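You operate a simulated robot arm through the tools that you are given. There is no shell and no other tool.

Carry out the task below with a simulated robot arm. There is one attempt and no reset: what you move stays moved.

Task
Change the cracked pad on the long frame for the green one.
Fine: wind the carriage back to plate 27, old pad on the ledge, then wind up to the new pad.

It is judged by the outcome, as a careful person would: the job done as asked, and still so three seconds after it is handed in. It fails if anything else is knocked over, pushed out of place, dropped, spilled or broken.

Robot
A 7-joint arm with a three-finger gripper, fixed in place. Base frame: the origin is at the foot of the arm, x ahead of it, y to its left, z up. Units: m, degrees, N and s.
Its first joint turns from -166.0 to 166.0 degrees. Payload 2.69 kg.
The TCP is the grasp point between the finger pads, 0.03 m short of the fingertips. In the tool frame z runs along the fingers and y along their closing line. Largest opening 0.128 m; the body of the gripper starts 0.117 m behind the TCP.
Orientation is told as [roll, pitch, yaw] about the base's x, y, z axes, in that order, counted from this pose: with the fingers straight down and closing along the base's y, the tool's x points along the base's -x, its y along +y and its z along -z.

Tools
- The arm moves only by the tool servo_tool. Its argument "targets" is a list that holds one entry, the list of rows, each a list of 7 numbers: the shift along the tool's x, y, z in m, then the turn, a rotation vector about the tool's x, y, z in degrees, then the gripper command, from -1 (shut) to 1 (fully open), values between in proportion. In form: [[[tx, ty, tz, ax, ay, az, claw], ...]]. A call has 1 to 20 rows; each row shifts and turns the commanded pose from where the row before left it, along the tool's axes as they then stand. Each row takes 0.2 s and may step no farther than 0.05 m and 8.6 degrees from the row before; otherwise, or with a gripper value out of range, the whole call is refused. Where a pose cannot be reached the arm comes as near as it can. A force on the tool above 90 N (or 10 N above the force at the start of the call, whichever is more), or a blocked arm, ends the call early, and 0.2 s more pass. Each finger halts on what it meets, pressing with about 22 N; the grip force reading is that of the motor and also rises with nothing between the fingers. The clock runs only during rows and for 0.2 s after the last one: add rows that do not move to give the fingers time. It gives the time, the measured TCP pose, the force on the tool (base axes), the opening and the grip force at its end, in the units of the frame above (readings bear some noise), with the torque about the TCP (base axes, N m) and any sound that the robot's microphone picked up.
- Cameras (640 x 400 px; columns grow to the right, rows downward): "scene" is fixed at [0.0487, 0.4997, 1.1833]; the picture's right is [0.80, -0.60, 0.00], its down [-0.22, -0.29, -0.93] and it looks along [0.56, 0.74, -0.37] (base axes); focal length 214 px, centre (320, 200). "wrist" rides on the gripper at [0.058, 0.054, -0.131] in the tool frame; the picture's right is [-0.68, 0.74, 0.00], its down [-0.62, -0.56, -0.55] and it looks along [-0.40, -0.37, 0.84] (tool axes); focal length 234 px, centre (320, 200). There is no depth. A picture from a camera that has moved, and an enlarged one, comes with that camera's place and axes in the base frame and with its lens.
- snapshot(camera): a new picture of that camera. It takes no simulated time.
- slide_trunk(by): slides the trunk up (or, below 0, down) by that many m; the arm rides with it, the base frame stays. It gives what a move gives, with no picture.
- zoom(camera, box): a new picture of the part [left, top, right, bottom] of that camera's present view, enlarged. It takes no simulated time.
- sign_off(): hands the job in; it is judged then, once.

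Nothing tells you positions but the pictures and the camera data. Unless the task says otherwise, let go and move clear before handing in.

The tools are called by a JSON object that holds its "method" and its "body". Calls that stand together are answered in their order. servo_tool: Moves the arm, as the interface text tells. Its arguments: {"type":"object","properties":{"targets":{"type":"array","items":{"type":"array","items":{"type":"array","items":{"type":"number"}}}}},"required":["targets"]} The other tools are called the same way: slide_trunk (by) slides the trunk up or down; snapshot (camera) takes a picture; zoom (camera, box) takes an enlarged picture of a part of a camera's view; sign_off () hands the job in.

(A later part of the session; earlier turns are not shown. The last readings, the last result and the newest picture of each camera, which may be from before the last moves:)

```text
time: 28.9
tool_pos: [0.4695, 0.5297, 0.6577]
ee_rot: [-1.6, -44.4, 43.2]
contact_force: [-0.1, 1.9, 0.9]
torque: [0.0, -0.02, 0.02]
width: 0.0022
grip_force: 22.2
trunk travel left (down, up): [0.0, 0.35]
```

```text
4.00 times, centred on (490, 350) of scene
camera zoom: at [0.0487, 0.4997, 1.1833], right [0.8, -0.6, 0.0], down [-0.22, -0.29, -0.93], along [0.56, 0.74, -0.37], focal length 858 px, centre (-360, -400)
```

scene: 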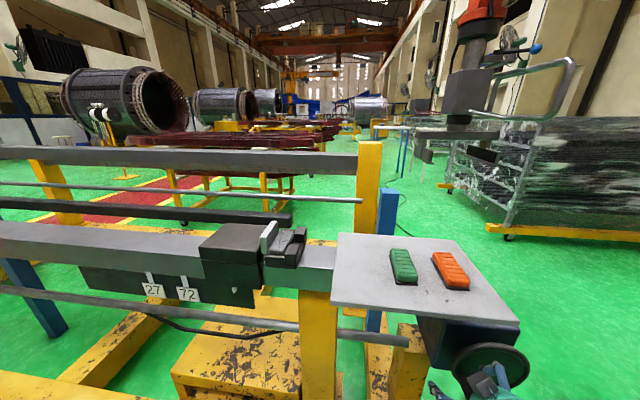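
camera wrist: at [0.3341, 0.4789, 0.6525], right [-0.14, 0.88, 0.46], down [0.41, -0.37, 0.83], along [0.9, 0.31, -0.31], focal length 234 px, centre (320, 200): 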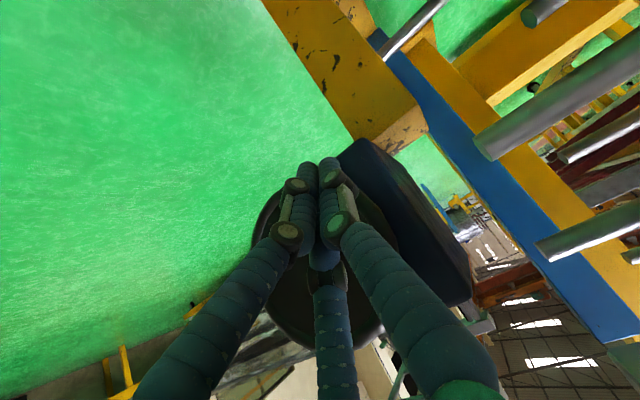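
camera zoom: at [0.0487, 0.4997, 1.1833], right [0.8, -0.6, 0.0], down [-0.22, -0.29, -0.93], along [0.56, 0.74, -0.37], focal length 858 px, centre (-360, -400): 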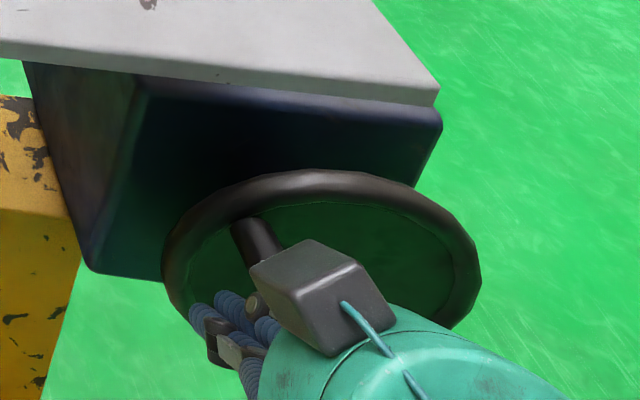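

The pointer is now between the start and plate 72, and the pad is undisturbed. I keep pushing over the top of the wheel in small steps.

{"method": "servo_tool", "body": {"targets": [[[-0.0052, -0.0034, -0.0053, 0, 0, 0, -1], [-0.0057, -0.0042, -0.0058, 0, 0, 0, -1], [-0.0057, -0.0045, -0.0058, 0, 0, 0, -1], [-0.0057, -0.0055, -0.0059, 0, 0, 0, -1], [-0.0055, -0.006, -0.0056, 0, 0, 0, -1], [-0.0053, -0.0072, -0.0054, 0, 0, 0, -1], [-0.005, -0.0078, -0.0051, 0, 0, 0, -1], [0, 0, 0, 0, 0, 0, -1]]]}}

{"method": "zoom", "body": {"camera": "scene", "box": [120, 200, 340, 330]}}

{"method": "zoom", "body": {"camera": "scene", "box": [410, 280, 602, 400]}}

{"method": "snapshot", "body": {"camera": "wrist"}}

```text
time: 30.6
tool_pos: [0.4936, 0.5002, 0.7123]
ee_rot: [-1.5, -44.3, 43.2]
contact_force: [0.1, -0.3, -1.1]
torque: [-0.02, 0.01, 0.02]
width: 0.002
grip_force: 21.2
trunk travel left (down, up): [0.0, 0.35]
```

```text
2.91 times, centred on (230, 265) of scene
camera zoom: at [0.0487, 0.4997, 1.1833], right [0.8, -0.6, 0.0], down [-0.22, -0.29, -0.93], along [0.56, 0.74, -0.37], focal length 624 px, centre (582, 11)
```

zoom: 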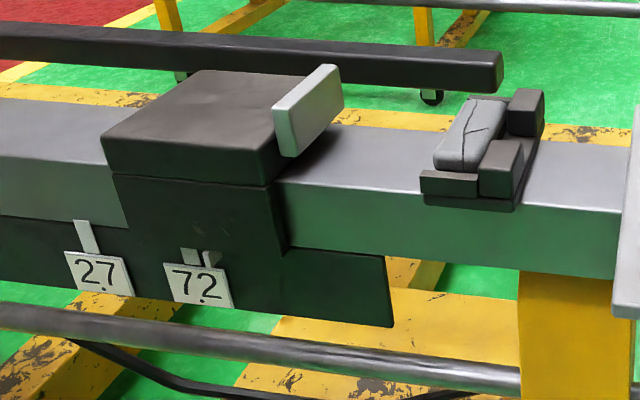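

```text
3.33 times, centred on (506, 340) of scene
camera zoom: at [0.0487, 0.4997, 1.1833], right [0.8, -0.6, 0.0], down [-0.22, -0.29, -0.93], along [0.56, 0.74, -0.37], focal length 715 px, centre (-300, -267)
```

zoom: 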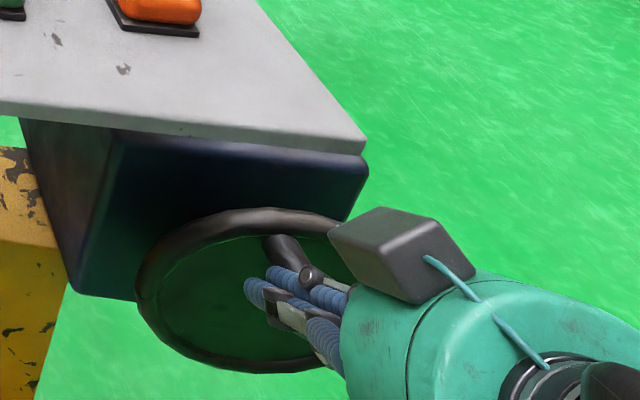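

```text
taken
camera wrist: at [0.3582, 0.4531, 0.7636], right [-0.14, 0.88, 0.46], down [0.41, -0.37, 0.83], along [0.9, 0.31, -0.31], focal length 234 px, centre (320, 200)
```

wrist: 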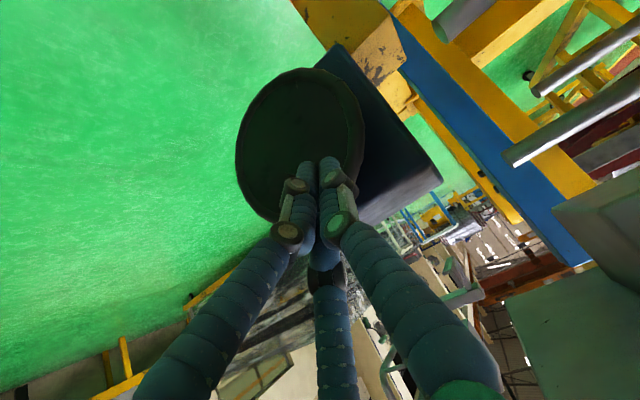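

The pointer has reached plate 72's side, so plate 27 is further on. I continue the push over the top and onto the right-hand side of the wheel.

{"method": "servo_tool", "body": {"targets": [[[-0.0036, -0.0097, -0.0037, 0, 0, 0, -1], [-0.0034, -0.0092, -0.0034, 0, 0, 0, -1], [-0.0015, -0.0096, -0.0016, 0, 0, 0, -1], [-0.0007, -0.0097, -0.0007, 0, 0, 0, -1], [0.001, -0.0092, 0.0011, 0, 0, 0, -1], [0.0018, -0.0087, 0.0018, 0, 0, 0, -1], [0, 0, 0, 0, 0, 0, -1]]]}}

{"method": "zoom", "body": {"camera": "scene", "box": [120, 200, 340, 330]}}

{"method": "zoom", "body": {"camera": "scene", "box": [410, 280, 602, 400]}}

{"method": "snapshot", "body": {"camera": "wrist"}}

```text
time: 32.2
tool_pos: [0.5247, 0.4718, 0.7271]
ee_rot: [-2.3, -44.1, 43.1]
contact_force: [0.4, -0.1, 0.5]
torque: [0.01, 0.04, -0.02]
width: 0.0021
grip_force: 22.0
out of reach, approached as far as the arm can: row 5, 6
trunk travel left (down, up): [0.0, 0.35]
```

```text
2.91 times, centred on (230, 265) of scene
camera zoom: at [0.0487, 0.4997, 1.1833], right [0.8, -0.6, 0.0], down [-0.22, -0.29, -0.93], along [0.56, 0.74, -0.37], focal length 624 px, centre (582, 11)
```

zoom: 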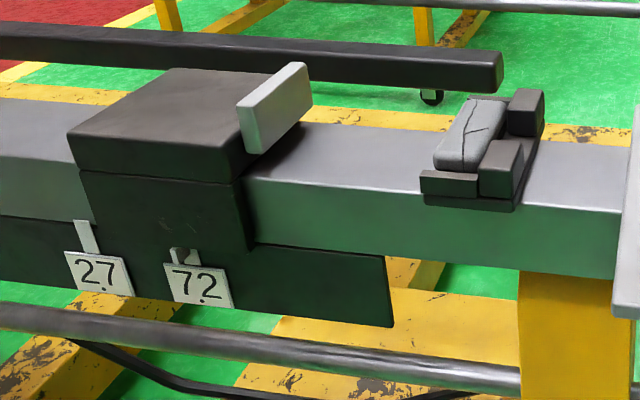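

```text
3.33 times, centred on (506, 340) of scene
camera zoom: at [0.0487, 0.4997, 1.1833], right [0.8, -0.6, 0.0], down [-0.22, -0.29, -0.93], along [0.56, 0.74, -0.37], focal length 715 px, centre (-300, -267)
```

zoom: 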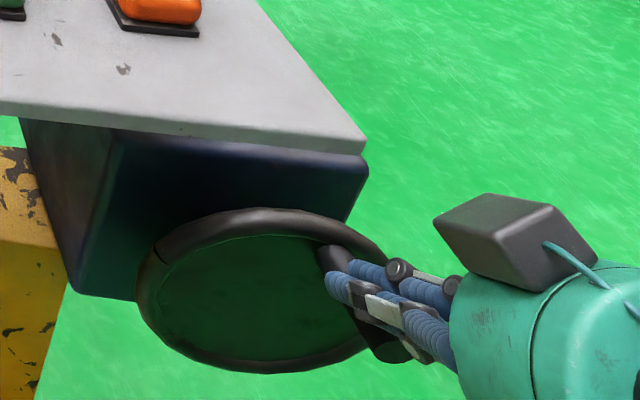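

```text
taken
camera wrist: at [0.3875, 0.4257, 0.7786], right [-0.14, 0.88, 0.45], down [0.41, -0.36, 0.84], along [0.9, 0.3, -0.31], focal length 234 px, centre (320, 200)
```

wrist: 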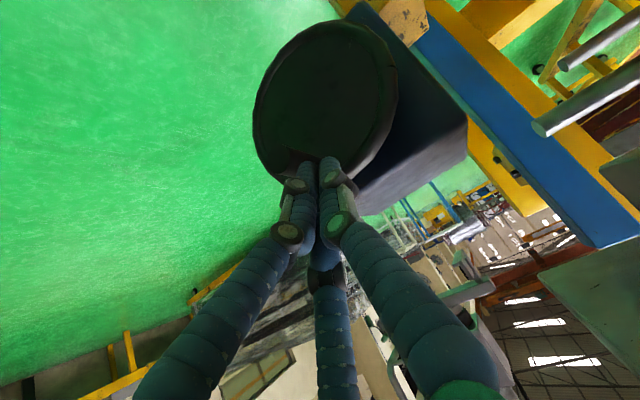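

{"method": "zoom", "body": {"camera": "scene", "box": [130, 260, 210, 310]}}

{"method": "servo_tool", "body": {"targets": [[[0, 0, 0, 0, 4, 0, -1], [0, 0, 0, 0, 0, 0, -1]]]}}

```text
8.00 times, centred on (170, 285) of scene
camera zoom: at [0.0487, 0.4997, 1.1833], right [0.8, -0.6, 0.0], down [-0.22, -0.29, -0.93], along [0.56, 0.74, -0.37], focal length 1716 px, centre (1520, -480)
```

zoom: 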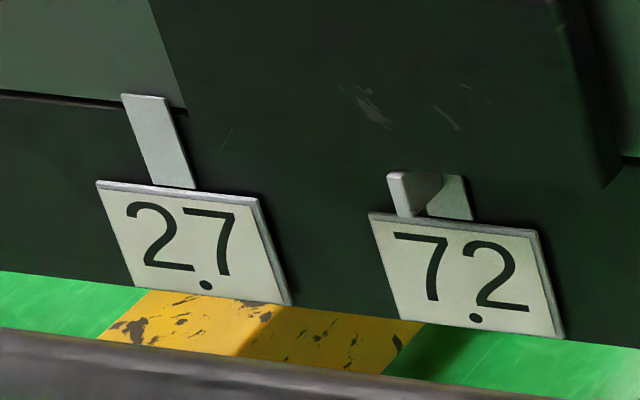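

```text
time: 32.9
tool_pos: [0.5244, 0.4725, 0.7285]
ee_rot: [-1.4, -40.3, 43.1]
contact_force: [-0.2, 0.5, 0.7]
torque: [0.0, 0.0, 0.02]
width: 0.0023
grip_force: 22.2
trunk travel left (down, up): [0.0, 0.35]
```

The two plates read 27 and 72 upright, with a dot below the digits, and the pointer tab hangs in front of the stems. It is passing 72 now, so I continue clockwise down the right side of the wheel.

{"method": "servo_tool", "body": {"targets": [[[0.0023, -0.006, 0.0027, 0, 0, 0, -1], [0.0016, -0.0087, 0.0019, 0, 0, 0, -1], [0.0029, -0.0076, 0.0034, 0, 0, 0, -1], [0.0034, -0.007, 0.004, 0, 0, 0, -1], [0.0042, -0.0056, 0.005, 0, 0, 0, -1], [0, 0, 0, 0, 0, 0, -1]]]}}

{"method": "zoom", "body": {"camera": "scene", "box": [120, 250, 220, 310]}}

{"method": "zoom", "body": {"camera": "scene", "box": [410, 280, 602, 400]}}

```text
time: 34.2
tool_pos: [0.5363, 0.4613, 0.7112]
ee_rot: [-2.2, -40.0, 43.1]
contact_force: [0.1, -0.6, 0.0]
torque: [0.02, 0.03, 0.02]
width: 0.0024
grip_force: 22.1
out of reach, approached as far as the arm can: row 3, 4, 5
trunk travel left (down, up): [0.0, 0.35]
```

```text
6.40 times, centred on (170, 280) of scene
camera zoom: at [0.0487, 0.4997, 1.1833], right [0.8, -0.6, 0.0], down [-0.22, -0.29, -0.93], along [0.56, 0.74, -0.37], focal length 1373 px, centre (1280, -312)
```

zoom: 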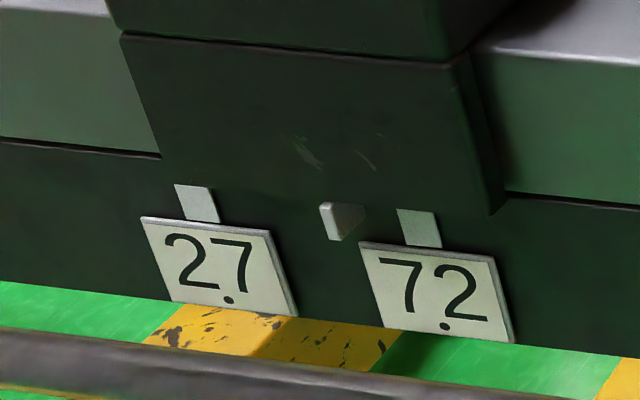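

```text
3.33 times, centred on (506, 340) of scene
camera zoom: at [0.0487, 0.4997, 1.1833], right [0.8, -0.6, 0.0], down [-0.22, -0.29, -0.93], along [0.56, 0.74, -0.37], focal length 715 px, centre (-300, -267)
```

zoom: 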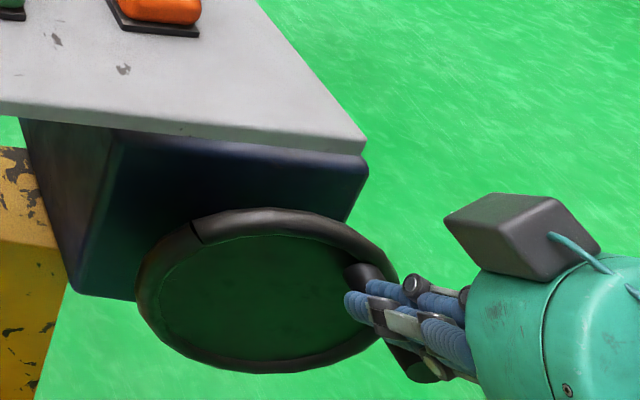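

The pointer is now between 72 and 27, about 65–70 mm still to go. I'll ease the tilt again to get more reach to the right and continue.

{"method": "servo_tool", "body": {"targets": [[[0, 0, 0, 0, 6, 0, -1], [0.0014, -0.0093, 0.002, 0, 0, 0, -1], [0.0014, -0.0093, 0.0021, 0, 0, 0, -1], [0.004, -0.0051, 0.0059, 0, 0, 0, -1], [0, 0, 0, 0, 0, 0, -1]]]}}

{"method": "zoom", "body": {"camera": "scene", "box": [120, 250, 220, 310]}}

{"method": "zoom", "body": {"camera": "scene", "box": [410, 280, 602, 400]}}

```text
time: 35.5
tool_pos: [0.5531, 0.4442, 0.7019]
ee_rot: [-1.2, -34.2, 43.0]
contact_force: [0.7, 0.5, 3.0]
torque: [0.02, -0.07, 0.02]
width: 0.0022
grip_force: 22.3
trunk travel left (down, up): [0.0, 0.35]
```

```text
6.40 times, centred on (170, 280) of scene
camera zoom: at [0.0487, 0.4997, 1.1833], right [0.8, -0.6, 0.0], down [-0.22, -0.29, -0.93], along [0.56, 0.74, -0.37], focal length 1373 px, centre (1280, -312)
```

zoom: 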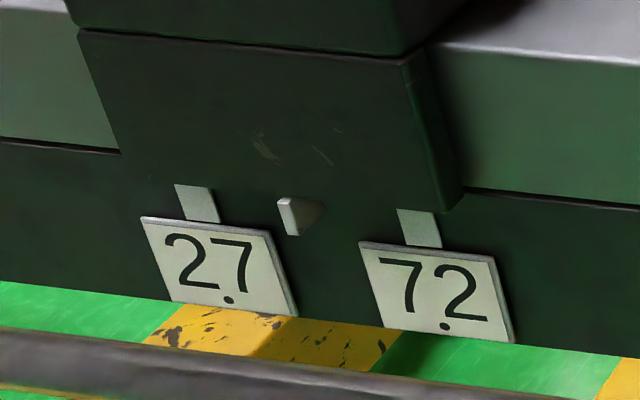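

```text
3.33 times, centred on (506, 340) of scene
camera zoom: at [0.0487, 0.4997, 1.1833], right [0.8, -0.6, 0.0], down [-0.22, -0.29, -0.93], along [0.56, 0.74, -0.37], focal length 715 px, centre (-300, -267)
```

zoom: 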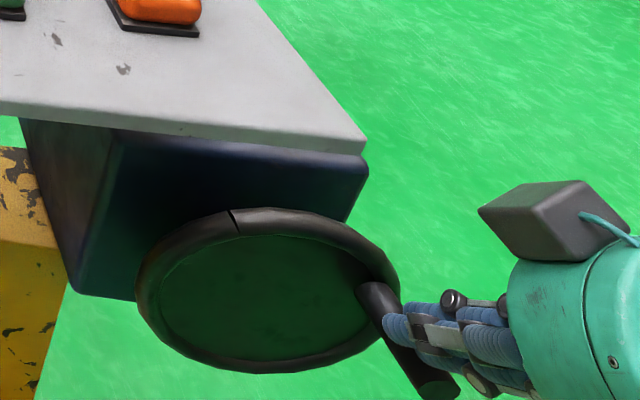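

{"method": "servo_tool", "body": {"targets": [[[0.0054, -0.0032, 0.0079, 0, 0, 0, -1], [0.0052, -0.0028, 0.0077, 0, 0, 0, -1], [0.0048, -0.0012, 0.007, 0, 0, 0, -1], [0, 0, 0, 0, 0, 0, -1]]]}}

{"method": "zoom", "body": {"camera": "scene", "box": [120, 250, 220, 310]}}

{"method": "zoom", "body": {"camera": "scene", "box": [410, 280, 602, 400]}}

```text
time: 36.5
tool_pos: [0.5537, 0.4436, 0.6946]
ee_rot: [-1.1, -34.1, 43.0]
contact_force: [-0.3, 0.7, 3.0]
torque: [-0.04, -0.04, 0.0]
width: 0.0021
grip_force: 22.5
out of reach, approached as far as the arm can: row 1, 2, 3
trunk travel left (down, up): [0.0, 0.35]
```

```text
6.40 times, centred on (170, 280) of scene
camera zoom: at [0.0487, 0.4997, 1.1833], right [0.8, -0.6, 0.0], down [-0.22, -0.29, -0.93], along [0.56, 0.74, -0.37], focal length 1373 px, centre (1280, -312)
```

zoom: 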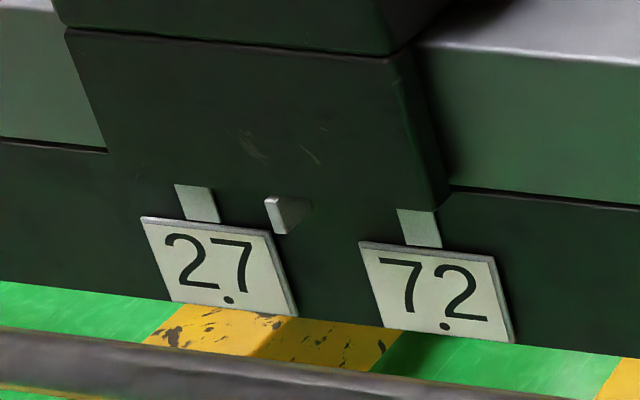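

```text
3.33 times, centred on (506, 340) of scene
camera zoom: at [0.0487, 0.4997, 1.1833], right [0.8, -0.6, 0.0], down [-0.22, -0.29, -0.93], along [0.56, 0.74, -0.37], focal length 715 px, centre (-300, -267)
```

zoom: 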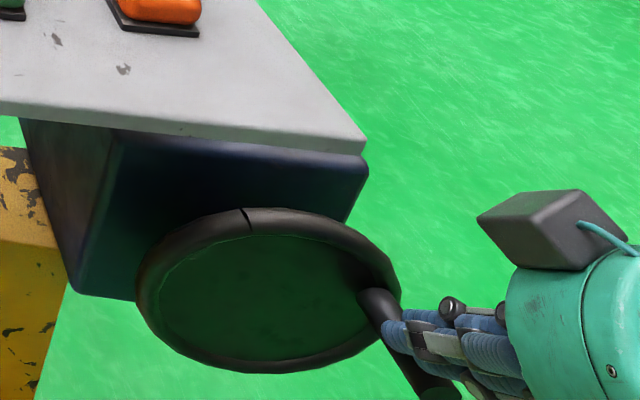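

Going lower on the right side hits an arm limit at this wrist heading. I'll turn the tool's heading a few degrees toward the arm's own direction and try again.

{"method": "servo_tool", "body": {"targets": [[[0, 0, 0, 2.2, 0, 3.3, -1], [0, 0, 0, 2.2, 0, 3.3, -1], [0, 0, 0, 0, 0, 0, -1]]]}}

{"method": "servo_tool", "body": {"targets": [[[0.0027, 0, 0.004, 0, 0, 0, -1], [0.0027, 0, 0.004, 0, 0, 0, -1], [0, 0, 0, 0, 0, 0, -1]]]}}

```text
time: 37.2
tool_pos: [0.5543, 0.4434, 0.6947]
ee_rot: [-1.2, -34.5, 34.8]
contact_force: [-0.5, -0.6, -0.2]
torque: [0.04, 0.01, 0.01]
width: 0.0024
grip_force: 21.8
trunk travel left (down, up): [0.0, 0.35]
```

```text
time: 38.0
tool_pos: [0.553, 0.4437, 0.6846]
ee_rot: [-1.3, -34.3, 35.0]
contact_force: [-0.2, 0.9, 1.3]
torque: [0.05, -0.02, -0.04]
width: 0.002
grip_force: 21.9
trunk travel left (down, up): [0.0, 0.35]
```

The new heading works. I continue pushing down the right side in small steps and then check the pointer.

{"method": "servo_tool", "body": {"targets": [[[0.0041, -0.0071, 0.0081, 0, 0, 0, -1], [0.0049, -0.0004, 0.0072, 0, 0, 0, -1], [0.0049, 0.0006, 0.0072, 0, 0, 0, -1], [0, 0, 0, 0, 0, 0, -1]]]}}

{"method": "zoom", "body": {"camera": "scene", "box": [120, 250, 220, 310]}}

{"method": "zoom", "body": {"camera": "scene", "box": [410, 280, 602, 400]}}

```text
time: 39.0
tool_pos: [0.5586, 0.4377, 0.6585]
ee_rot: [-1.3, -34.3, 35.0]
contact_force: [0.8, 0.3, 0.7]
torque: [0.01, -0.02, 0.0]
width: 0.0024
grip_force: 21.9
trunk travel left (down, up): [0.0, 0.35]
```

```text
6.40 times, centred on (170, 280) of scene
camera zoom: at [0.0487, 0.4997, 1.1833], right [0.8, -0.6, 0.0], down [-0.22, -0.29, -0.93], along [0.56, 0.74, -0.37], focal length 1373 px, centre (1280, -312)
```

zoom: 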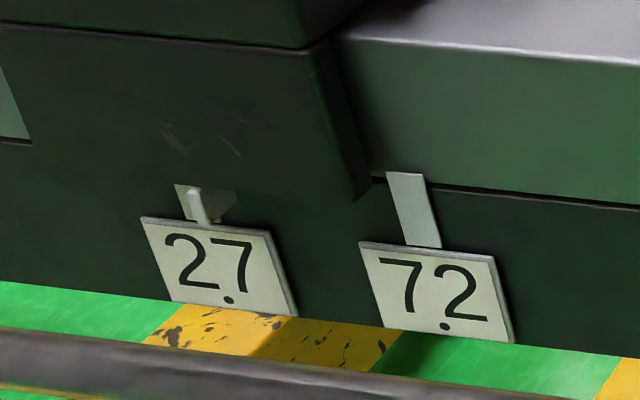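

```text
3.33 times, centred on (506, 340) of scene
camera zoom: at [0.0487, 0.4997, 1.1833], right [0.8, -0.6, 0.0], down [-0.22, -0.29, -0.93], along [0.56, 0.74, -0.37], focal length 715 px, centre (-300, -267)
```

zoom: 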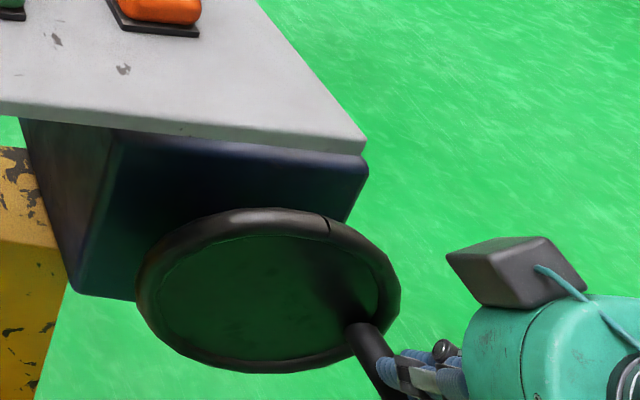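

The pointer is now almost at plate 27. I'll zoom in to judge alignment, allowing for parallax.

{"method": "zoom", "body": {"camera": "scene", "box": [138, 268, 178, 293]}}

```text
16.00 times, centred on (158, 280) of scene
camera zoom: at [0.0487, 0.4997, 1.1833], right [0.8, -0.6, 0.0], down [-0.22, -0.29, -0.93], along [0.56, 0.74, -0.37], focal length 3432 px, centre (2912, -1088)
```

zoom: 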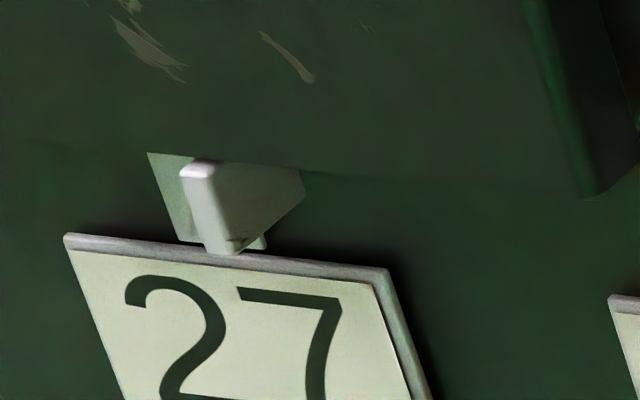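

Correcting for parallax (the pointer tab sits about 12 mm in front of the stem), it still needs around 15 mm more. I'll push about 14° further and re-check.

{"method": "servo_tool", "body": {"targets": [[[0.0027, 0.0013, 0.0035, 0, 0, 0, -1], [0.0027, 0.0014, 0.0035, 0, 0, 0, -1], [0.0023, 0.0011, 0.0031, 0, 0, 0, -1], [0, 0, 0, 0, 0, 0, -1]]]}}

{"method": "zoom", "body": {"camera": "scene", "box": [138, 268, 178, 293]}}

```text
time: 40.0
tool_pos: [0.5562, 0.441, 0.6463]
ee_rot: [-1.2, -34.6, 34.9]
contact_force: [1.0, 1.6, 2.8]
torque: [0.04, 0.0, 0.02]
width: 0.0025
grip_force: 22.1
trunk travel left (down, up): [0.0, 0.35]
```

```text
16.00 times, centred on (158, 280) of scene
camera zoom: at [0.0487, 0.4997, 1.1833], right [0.8, -0.6, 0.0], down [-0.22, -0.29, -0.93], along [0.56, 0.74, -0.37], focal length 3432 px, centre (2912, -1088)
```

zoom: 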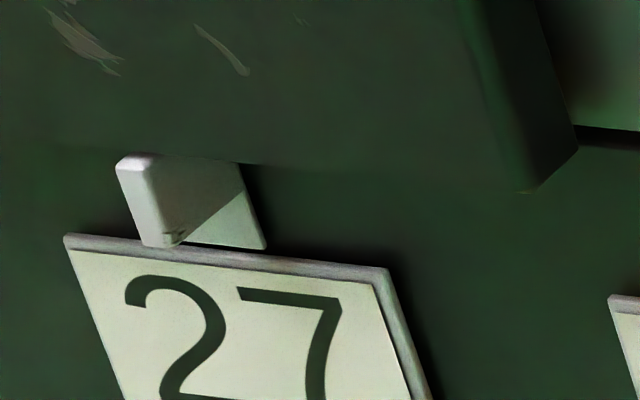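

Only about 4 mm remains, so one more small push.

{"method": "servo_tool", "body": {"targets": [[[0.0014, 0.0007, 0.0018, 0, 0, 0, -1], [0.0011, 0.0006, 0.0015, 0, 0, 0, -1], [0, 0, 0, 0, 0, 0, -1]]]}}

{"method": "zoom", "body": {"camera": "scene", "box": [138, 268, 178, 293]}}

{"method": "zoom", "body": {"camera": "scene", "box": [120, 200, 340, 330]}}

```text
time: 40.9
tool_pos: [0.5544, 0.442, 0.6421]
ee_rot: [-1.2, -34.4, 34.9]
contact_force: [0.3, 1.4, 2.3]
torque: [0.01, -0.06, 0.02]
width: 0.0021
grip_force: 21.9
trunk travel left (down, up): [0.0, 0.35]
```

```text
16.00 times, centred on (158, 280) of scene
camera zoom: at [0.0487, 0.4997, 1.1833], right [0.8, -0.6, 0.0], down [-0.22, -0.29, -0.93], along [0.56, 0.74, -0.37], focal length 3432 px, centre (2912, -1088)
```

zoom: 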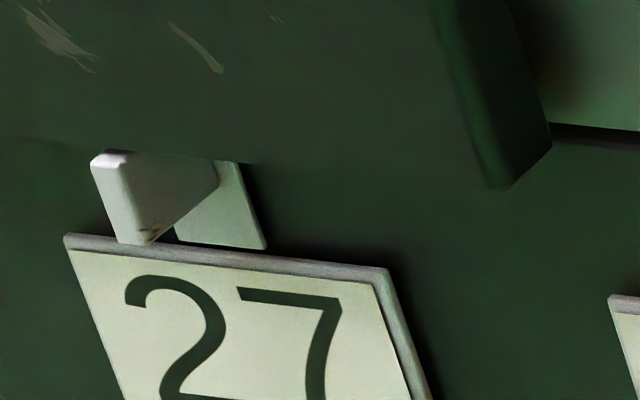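

```text
2.91 times, centred on (230, 265) of scene
camera zoom: at [0.0487, 0.4997, 1.1833], right [0.8, -0.6, 0.0], down [-0.22, -0.29, -0.93], along [0.56, 0.74, -0.37], focal length 624 px, centre (582, 11)
```

zoom: 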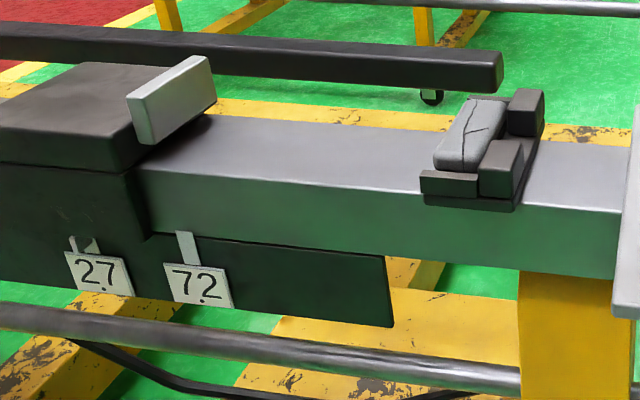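

The pointer is now aligned with plate 27 to within a couple of millimetres. I'll lift the fist off the handle, back out toward the robot, and re-open the hand.

{"method": "servo_tool", "body": {"targets": [[[-0.0068, 0, -0.0099, 0, 0, 0, -1], [0.0217, -0.0046, -0.0148, 0, 0, 0, -1], [0.0217, -0.0046, -0.0148, 0, 0, 0, -1], [0.0217, -0.0046, -0.0148, 0, 0, 0, -1], [0.0217, -0.0046, -0.0148, 0, 0, 0, 1], [0, 0, 0, 0, 0, 0, 1], [0, 0, 0, 0, 0, 0, 1]]]}}

{"method": "snapshot", "body": {"camera": "scene"}}

```text
time: 42.5
tool_pos: [0.4787, 0.3679, 0.6555]
ee_rot: [-1.2, -34.6, 34.9]
contact_force: [0.0, -1.1, -0.2]
torque: [-0.01, -0.02, 0.04]
width: 0.128
grip_force: 0.1
trunk travel left (down, up): [0.0, 0.35]
```

```text
taken
```

scene: 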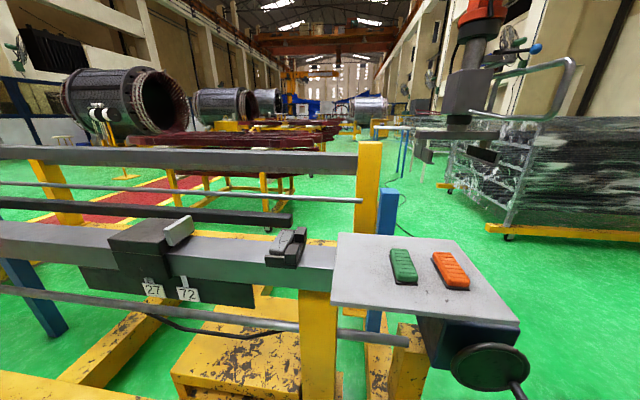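

{"method": "zoom", "body": {"camera": "scene", "box": [138, 268, 178, 293]}}

{"method": "zoom", "body": {"camera": "scene", "box": [240, 210, 400, 310]}}

{"method": "slide_trunk", "body": {"by": 0.15}}

```text
16.00 times, centred on (158, 280) of scene
camera zoom: at [0.0487, 0.4997, 1.1833], right [0.8, -0.6, 0.0], down [-0.22, -0.29, -0.93], along [0.56, 0.74, -0.37], focal length 3432 px, centre (2912, -1088)
```

zoom: 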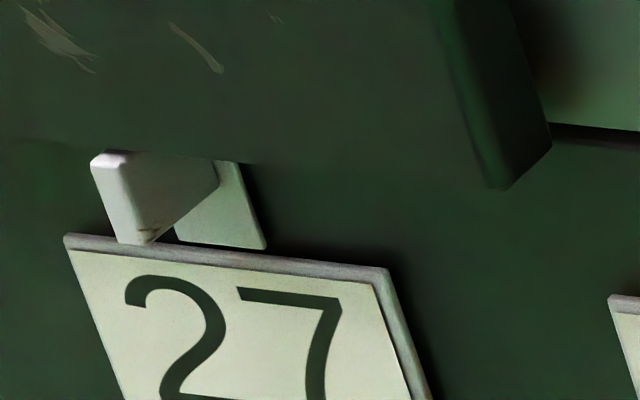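

```text
4.00 times, centred on (320, 260) of scene
camera zoom: at [0.0487, 0.4997, 1.1833], right [0.8, -0.6, 0.0], down [-0.22, -0.29, -0.93], along [0.56, 0.74, -0.37], focal length 858 px, centre (320, -40)
```

zoom: 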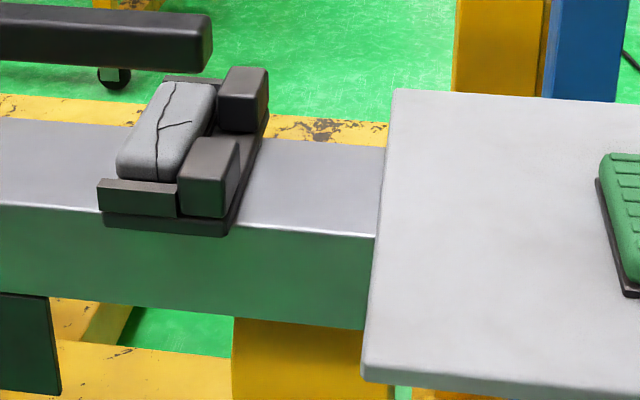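

```text
time: 44.2
tool_pos: [0.4795, 0.3683, 0.8031]
ee_rot: [-1.2, -34.4, 35.0]
contact_force: [0.1, 0.0, 0.2]
torque: [0.03, -0.03, 0.03]
width: 0.1278
grip_force: 0.0
trunk travel left (down, up): [-0.15, 0.2]
```

The carriage stayed put and the pad is seated in its nest. I'll straighten the tool to point down, rise to a safe height, and then move over toward the nest for a close look.

{"method": "servo_tool", "body": {"targets": [[[0, 0, 0, 0, 8.5, 0, 1], [0, 0, 0, 0, 8.5, 0, 1], [0, 0, 0, 0, 8.5, 0, 1], [0, 0, 0, 0, 8.5, 0, 1], [0, 0, -0.05, 0, 0, 0, 1], [0, 0, -0.05, 0, 0, 0, 1], [0, 0, -0.05, 0, 0, 0, 1], [0, 0, -0.05, 0, 0, 0, 1], [0, 0, -0.05, 0, 0, 0, 1], [0, 0, -0.05, 0, 0, 0, 1], [0, 0, 0, 0, 0, 0, 1]]]}}

```text
time: 46.6
tool_pos: [0.4335, 0.3428, 1.0965]
ee_rot: [-1.5, -9.0, 34.3]
contact_force: [-0.8, -0.2, 0.1]
torque: [0.03, -0.06, -0.02]
width: 0.1283
grip_force: 0.1
out of reach, approached as far as the arm can: row 3, 4
trunk travel left (down, up): [-0.15, 0.2]
```

{"method": "servo_tool", "body": {"targets": [[[0, 0, 0, 0, 4.5, -5.3, 1], [0, 0, 0, 0, 4.5, -5.4, 1], [-0.0123, 0.046, 0, 0, 0, 0, 1], [-0.0123, 0.046, 0, 0, 0, 0, 1], [-0.0123, 0.046, 0, 0, 0, 0, 1], [-0.0123, 0.046, 0, 0, 0, 0, 1], [-0.0123, 0.046, 0, 0, 0, 0, 1], [-0.0123, 0.046, 0, 0, 0, 0, 1], [-0.0123, 0.046, 0, 0, 0, 0, 1], [-0.0123, 0.046, 0, 0, 0, 0, 1], [-0.0123, 0.046, 0, 0, 0, 0, 1], [-0.0123, 0.046, 0, 0, 0, 0, 1], [0, 0, 0, 0, 0, 0, 1]]]}}

{"method": "snapshot", "body": {"camera": "wrist"}}

```text
time: 49.4
tool_pos: [0.1963, 0.7591, 1.0776]
ee_rot: [-2.4, 0.3, 44.8]
contact_force: [0.1, -0.4, -0.5]
torque: [-0.07, -0.04, 0.0]
width: 0.128
grip_force: 0.1
trunk travel left (down, up): [-0.15, 0.2]
```

```text
taken
camera wrist: at [0.1141, 0.761, 1.2063], right [-0.04, 1.0, -0.03], down [0.82, 0.05, 0.57], along [0.57, -0.01, -0.82], focal length 234 px, centre (320, 200)
```

wrist: 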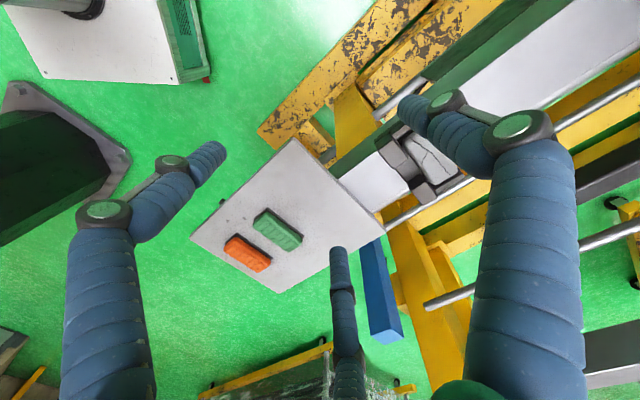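

{"method": "servo_tool", "body": {"targets": [[[0, 0.042, 0, 0, 0, 0, 1], [0, 0.042, 0, 0, 0, 0, 1], [0, 0.042, 0, 0, 0, 0, 1], [0, 0, 0, 0, 0, 0, 1]]]}}

{"method": "snapshot", "body": {"camera": "wrist"}}

```text
time: 50.6
tool_pos: [0.1538, 0.843, 1.0973]
ee_rot: [-1.3, -0.9, 41.7]
contact_force: [-0.3, 0.2, 0.8]
torque: [-0.02, -0.02, 0.0]
width: 0.1277
grip_force: 0.0
trunk travel left (down, up): [-0.15, 0.2]
stopped in row 4: the arm was blocked; the commanded pose is now the measured one
```

```text
taken
camera wrist: at [0.0713, 0.8464, 1.2256], right [0.02, 1.0, -0.01], down [0.82, -0.01, 0.57], along [0.57, -0.01, -0.82], focal length 234 px, centre (320, 200)
```

wrist: 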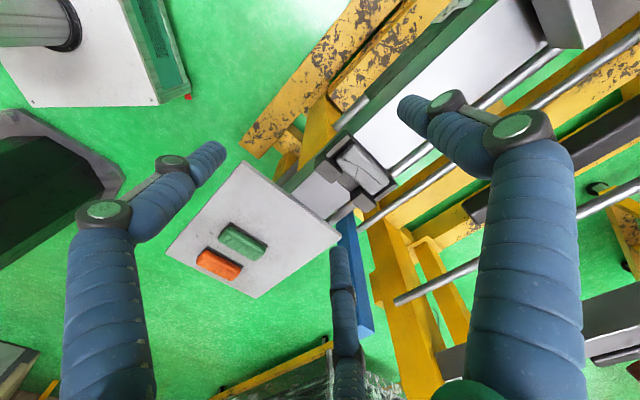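

The arm reported being blocked with no significant force. I'll check the scene for contact and zoom on the nest.

{"method": "snapshot", "body": {"camera": "scene"}}

{"method": "zoom", "body": {"camera": "wrist", "box": [280, 100, 420, 240]}}

```text
taken
```

scene: 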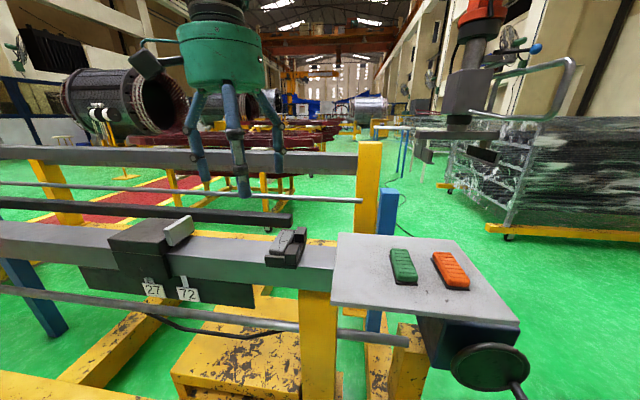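

```text
2.86 times, centred on (350, 170) of wrist
camera zoom: at [0.0713, 0.8464, 1.2256], right [0.02, 1.0, -0.01], down [0.82, -0.01, 0.57], along [0.57, -0.01, -0.82], focal length 669 px, centre (234, 286)
```

zoom: 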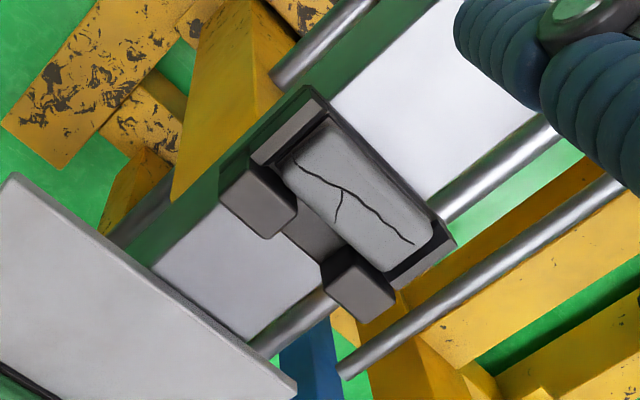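

I have a good view of the nest: low end lips, and two posts on the right with a gap between them. I'll take closer zooms to judge the pad's height above the lips.

{"method": "zoom", "body": {"camera": "scene", "box": [256, 220, 320, 270]}}

{"method": "zoom", "body": {"camera": "wrist", "box": [320, 115, 400, 185]}}

{"method": "zoom", "body": {"camera": "scene", "box": [376, 240, 476, 300]}}

```text
8.00 times, centred on (288, 245) of scene
camera zoom: at [0.0487, 0.4997, 1.1833], right [0.8, -0.6, 0.0], down [-0.22, -0.29, -0.93], along [0.56, 0.74, -0.37], focal length 1716 px, centre (576, -160)
```

zoom: 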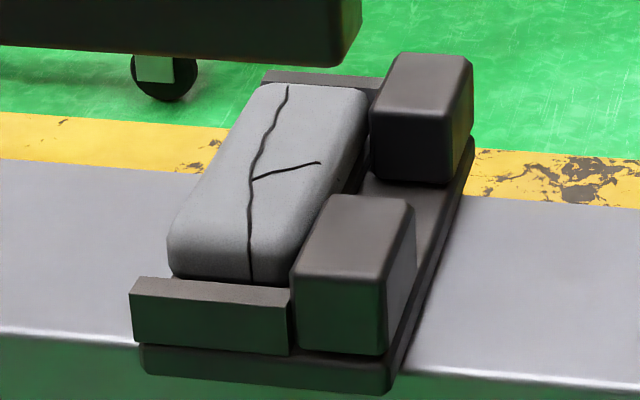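

```text
5.71 times, centred on (360, 150) of wrist
camera zoom: at [0.0713, 0.8464, 1.2256], right [0.02, 1.0, -0.01], down [0.82, -0.01, 0.57], along [0.57, -0.01, -0.82], focal length 1338 px, centre (91, 486)
```

zoom: 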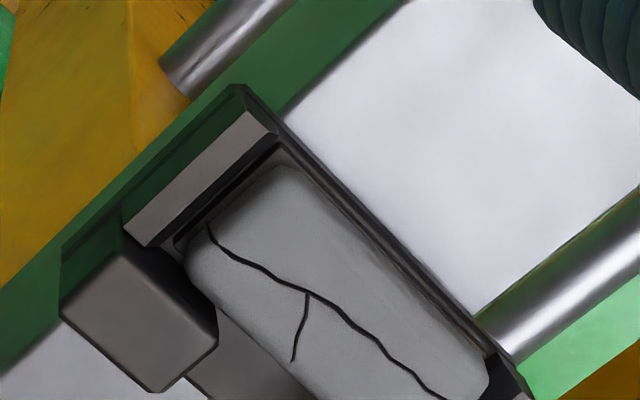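

```text
6.40 times, centred on (426, 270) of scene
camera zoom: at [0.0487, 0.4997, 1.1833], right [0.8, -0.6, 0.0], down [-0.22, -0.29, -0.93], along [0.56, 0.74, -0.37], focal length 1373 px, centre (-358, -248)
```

zoom: 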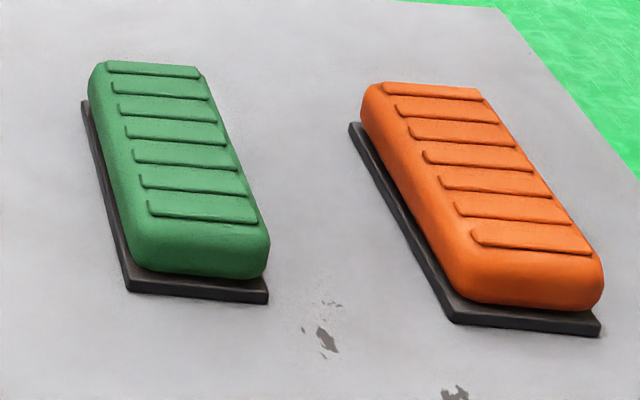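

The pad stands about 10 mm proud of the lips. The right grasp puts the single finger in the gap between the posts and the two others on the open carriage side, so the hand needs a half turn. I'll do that over clear space first.

{"method": "servo_tool", "body": {"targets": [[[0.01, -0.045, 0, 0, 0, 0, 1], [0.01, -0.045, 0, 0, 0, 0, 1], [0.01, -0.045, 0, 0, 0, 0, 1], [0, 0, 0, 0, 0, 8.5, 1], [0, 0, 0, 0, 0, 8.5, 1], [0, 0, 0, 0, 0, 8.5, 1], [0, 0, 0, 0, 0, 8.5, 1], [0, 0, 0, 0, 0, 8.5, 1], [0, 0, 0, 0, 0, 8.5, 1], [0, 0, 0, 0, 0, 8.5, 1], [0, 0, 0, 0, 0, 8.5, 1], [0, 0, 0, 0, 0, 8.5, 1], [0, 0, 0, 0, 0, 8.5, 1], [0, 0, 0, 0, 0, 0, 1]]]}}

```text
time: 53.6
tool_pos: [0.2184, 0.7225, 1.1011]
ee_rot: [0.8, -1.5, -43.2]
contact_force: [-1.0, -0.5, 0.1]
torque: [0.0, -0.02, 0.02]
width: 0.1279
grip_force: 0.1
trunk travel left (down, up): [-0.15, 0.2]
```

{"method": "servo_tool", "body": {"targets": [[[0, 0, 0, 0, 0, 8.4, 1], [0, 0, 0, 0, 0, 8.4, 1], [0, 0, 0, 0, 0, 8.4, 1], [0, 0, 0, 0, 0, 8.4, 1], [0, 0, 0, 0, 0, 8.4, 1], [0, 0, 0, 0, 0, 8.4, 1], [0, 0, 0, 0, 0, 8.4, 1], [0, 0, 0, 0, 0, 8.4, 1], [0, 0, 0, 0, 0, 8.4, 1], [0, 0, 0, 0, 0, 8.4, 1], [0, 0, 0, 0, 0, 8, 1], [0, 0, 0, 0, 0, 0, 1]]]}}

{"method": "snapshot", "body": {"camera": "wrist"}}

```text
time: 56.2
tool_pos: [0.2852, 0.706, 1.1081]
ee_rot: [-4.8, 0.7, -107.9]
contact_force: [-0.6, -0.2, 1.4]
torque: [0.01, -0.06, 0.03]
width: 0.1279
grip_force: 0.1
out of reach, approached as far as the arm can: row 7, 8, 9, 10, 11
trunk travel left (down, up): [-0.15, 0.2]
```

```text
taken
camera wrist: at [0.363, 0.7414, 1.2341], right [0.49, -0.87, -0.07], down [-0.68, -0.43, 0.59], along [-0.54, -0.24, -0.81], focal length 234 px, centre (320, 200)
```

wrist: 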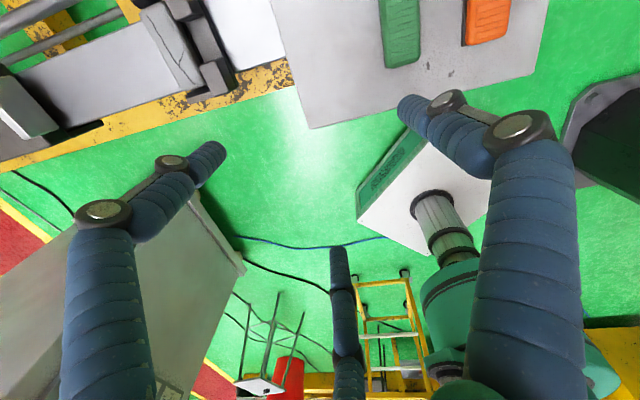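

The half turn isn't reachable, but since the three fingers are 120° apart, a heading of −15° gives the same finger arrangement. I'll turn back to that.

{"method": "servo_tool", "body": {"targets": [[[0, 0, 0, 0, 0, -8.5, 1], [0, 0, 0, 0, 0, -8.5, 1], [0, 0, 0, 0, 0, -8.5, 1], [0, 0, 0, 0, 0, -8.5, 1], [0, 0, 0, 0, 0, -8.5, 1], [0, 0, 0, 0, 0, -8.5, 1], [0, 0, 0, 0, 0, -8.5, 1], [0, 0, 0, 0, 0, -8.5, 1], [0, 0, 0, 0, 0, -8.5, 1], [0, 0, 0, 0, 0, -8.5, 1], [0, 0, 0, 0, 0, -8, 1], [0, 0, 0, 0, 0, 0, 1]]]}}

{"method": "snapshot", "body": {"camera": "wrist"}}

```text
time: 58.8
tool_pos: [0.2852, 0.7061, 1.1069]
ee_rot: [0.8, 4.8, -14.7]
contact_force: [-1.2, 0.6, 0.2]
torque: [-0.01, 0.02, 0.02]
width: 0.1279
grip_force: 0.1
trunk travel left (down, up): [-0.15, 0.2]
```

```text
taken
camera wrist: at [0.2518, 0.7692, 1.2429], right [0.84, 0.54, -0.05], down [0.49, -0.72, 0.49], along [0.23, -0.43, -0.87], focal length 234 px, centre (320, 200)
```

wrist: 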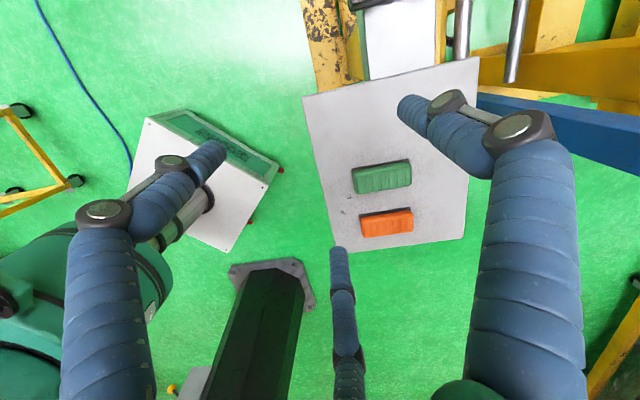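

{"method": "servo_tool", "body": {"targets": [[[0, 0, 0, 0, -4.8, 0, 1], [0.017, 0.0325, 0.008, 0, 0, 0, 1], [0.017, 0.0325, 0.008, 0, 0, 0, 1], [0.017, 0.0325, 0.008, 0, 0, 0, 1], [0.017, 0.0325, 0.008, 0, 0, 0, 1], [0.017, 0.0325, 0.008, 0, 0, 0, 1], [0.017, 0.0325, 0.008, 0, 0, 0, 1], [0, 0, 0, 0, 0, 0, 1]]]}}

{"method": "snapshot", "body": {"camera": "wrist"}}

{"method": "snapshot", "body": {"camera": "scene"}}

```text
time: 60.6
tool_pos: [0.2329, 0.9214, 1.0611]
ee_rot: [0.7, 0.1, -14.9]
contact_force: [-0.6, 0.7, -1.2]
torque: [-0.05, -0.02, -0.02]
width: 0.128
grip_force: 0.0
trunk travel left (down, up): [-0.15, 0.2]
```

```text
taken
camera wrist: at [0.1914, 0.9872, 1.1919], right [0.84, 0.54, 0.01], down [0.45, -0.71, 0.54], along [0.3, -0.45, -0.84], focal length 234 px, centre (320, 200)
```

wrist: 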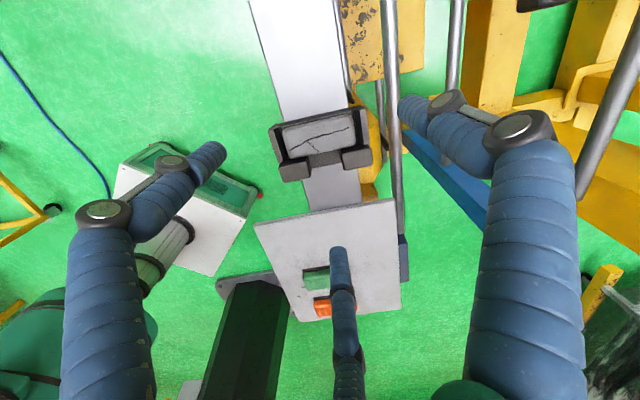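

```text
taken
```

scene: 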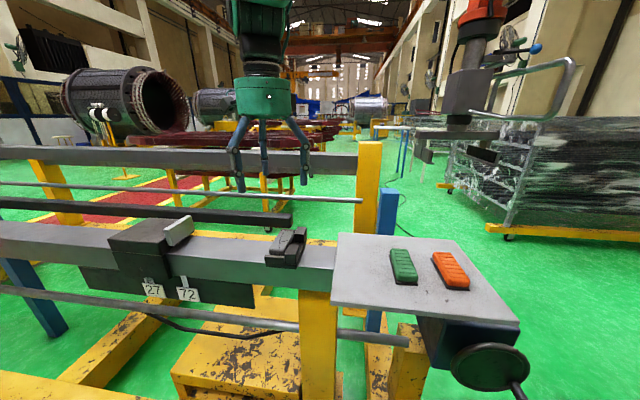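

The hand is above the nest with the correct finger arrangement. I'll zoom to measure the pad, posts and lips.

{"method": "zoom", "body": {"camera": "wrist", "box": [260, 80, 390, 190]}}

```text
3.64 times, centred on (325, 135) of wrist
camera zoom: at [0.1914, 0.9872, 1.1919], right [0.84, 0.54, 0.01], down [0.45, -0.71, 0.54], along [0.3, -0.45, -0.84], focal length 852 px, centre (302, 436)
```

zoom: 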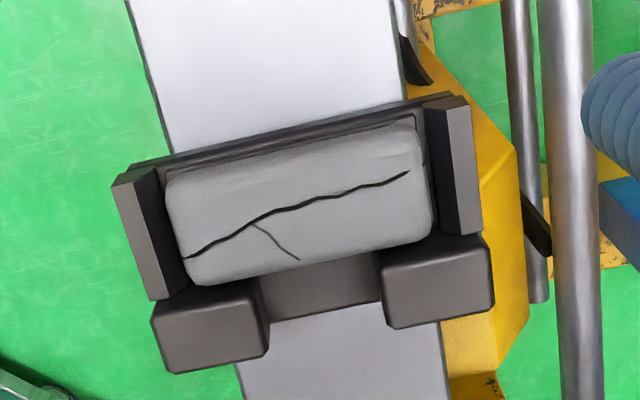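

Measured relative to the hand, the pad centre is about (u −0.469, v 0.812) with its top near z 0.897, and the post gap is centred on it. I'll shift slightly and descend to just above the pad.

{"method": "servo_tool", "body": {"targets": [[[-0.0039, -0.0052, 0.03, 0, 0, 0, 1], [0, 0, 0.035, 0, 0, 0, 1], [0, 0, 0.035, 0, 0, 0, 1], [0, 0, 0.025, 0, 0, 0, 1], [0, 0, 0, 0, 0, 0, 1]]]}}

{"method": "snapshot", "body": {"camera": "wrist"}}

{"method": "zoom", "body": {"camera": "scene", "box": [220, 190, 348, 270]}}

```text
time: 61.8
tool_pos: [0.2405, 0.9192, 0.9373]
ee_rot: [1.0, 0.0, -15.0]
contact_force: [0.1, 0.1, -0.2]
torque: [-0.01, 0.01, 0.02]
width: 0.1278
grip_force: 0.1
trunk travel left (down, up): [-0.15, 0.2]
```

```text
taken
camera wrist: at [0.1964, 0.9845, 1.0678], right [0.84, 0.54, 0.01], down [0.45, -0.71, 0.54], along [0.3, -0.45, -0.84], focal length 234 px, centre (320, 200)
```

wrist: 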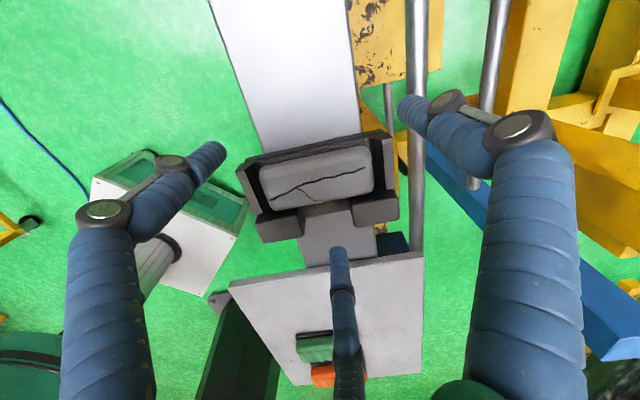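

```text
5.00 times, centred on (284, 230) of scene
camera zoom: at [0.0487, 0.4997, 1.1833], right [0.8, -0.6, 0.0], down [-0.22, -0.29, -0.93], along [0.56, 0.74, -0.37], focal length 1072 px, centre (500, 50)
```

zoom: 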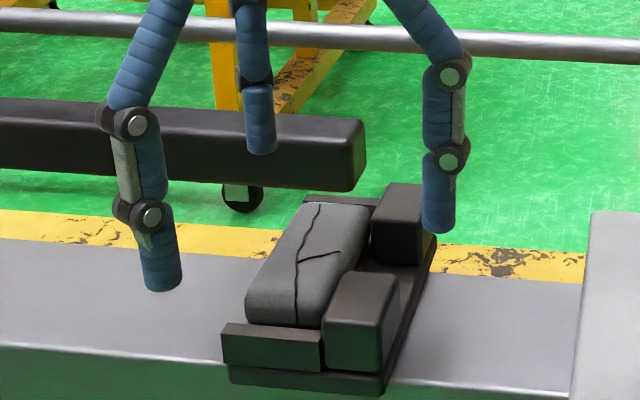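

Alignment is within a few millimetres. I'll make a small correction, then lower the fingertips to about 12 mm below the pad's top.

{"method": "servo_tool", "body": {"targets": [[[0.0024, -0.0021, 0.006, 0, 0, 0, 1], [0, 0, 0.008, 0, 0, 0, 1], [0, 0, 0.007, 0, 0, 0, 1], [0, 0, 0, 0, 0, 0, 1]]]}}

{"method": "snapshot", "body": {"camera": "wrist"}}

{"method": "zoom", "body": {"camera": "scene", "box": [220, 190, 348, 270]}}

```text
time: 62.8
tool_pos: [0.2366, 0.9165, 0.9151]
ee_rot: [0.7, -0.1, -14.9]
contact_force: [-0.9, 0.3, 0.2]
torque: [0.0, 0.0, -0.01]
width: 0.1279
grip_force: 0.1
trunk travel left (down, up): [-0.15, 0.2]
```

```text
taken
camera wrist: at [0.1928, 0.9827, 1.0466], right [0.84, 0.54, 0.01], down [0.45, -0.71, 0.54], along [0.3, -0.45, -0.84], focal length 234 px, centre (320, 200)
```

wrist: 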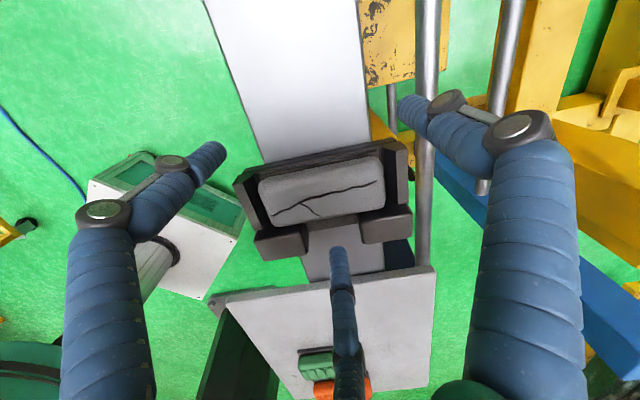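

```text
5.00 times, centred on (284, 230) of scene
camera zoom: at [0.0487, 0.4997, 1.1833], right [0.8, -0.6, 0.0], down [-0.22, -0.29, -0.93], along [0.56, 0.74, -0.37], focal length 1072 px, centre (500, 50)
```

zoom: 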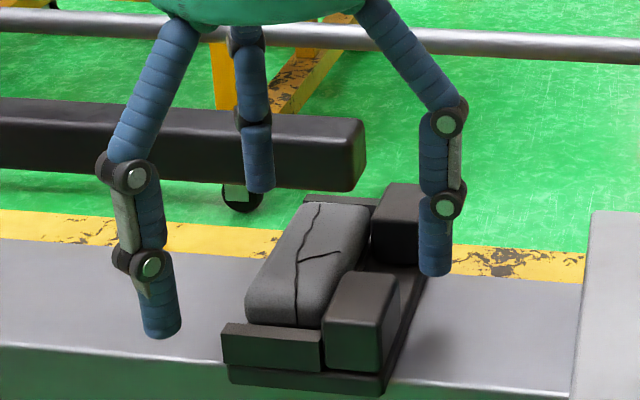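

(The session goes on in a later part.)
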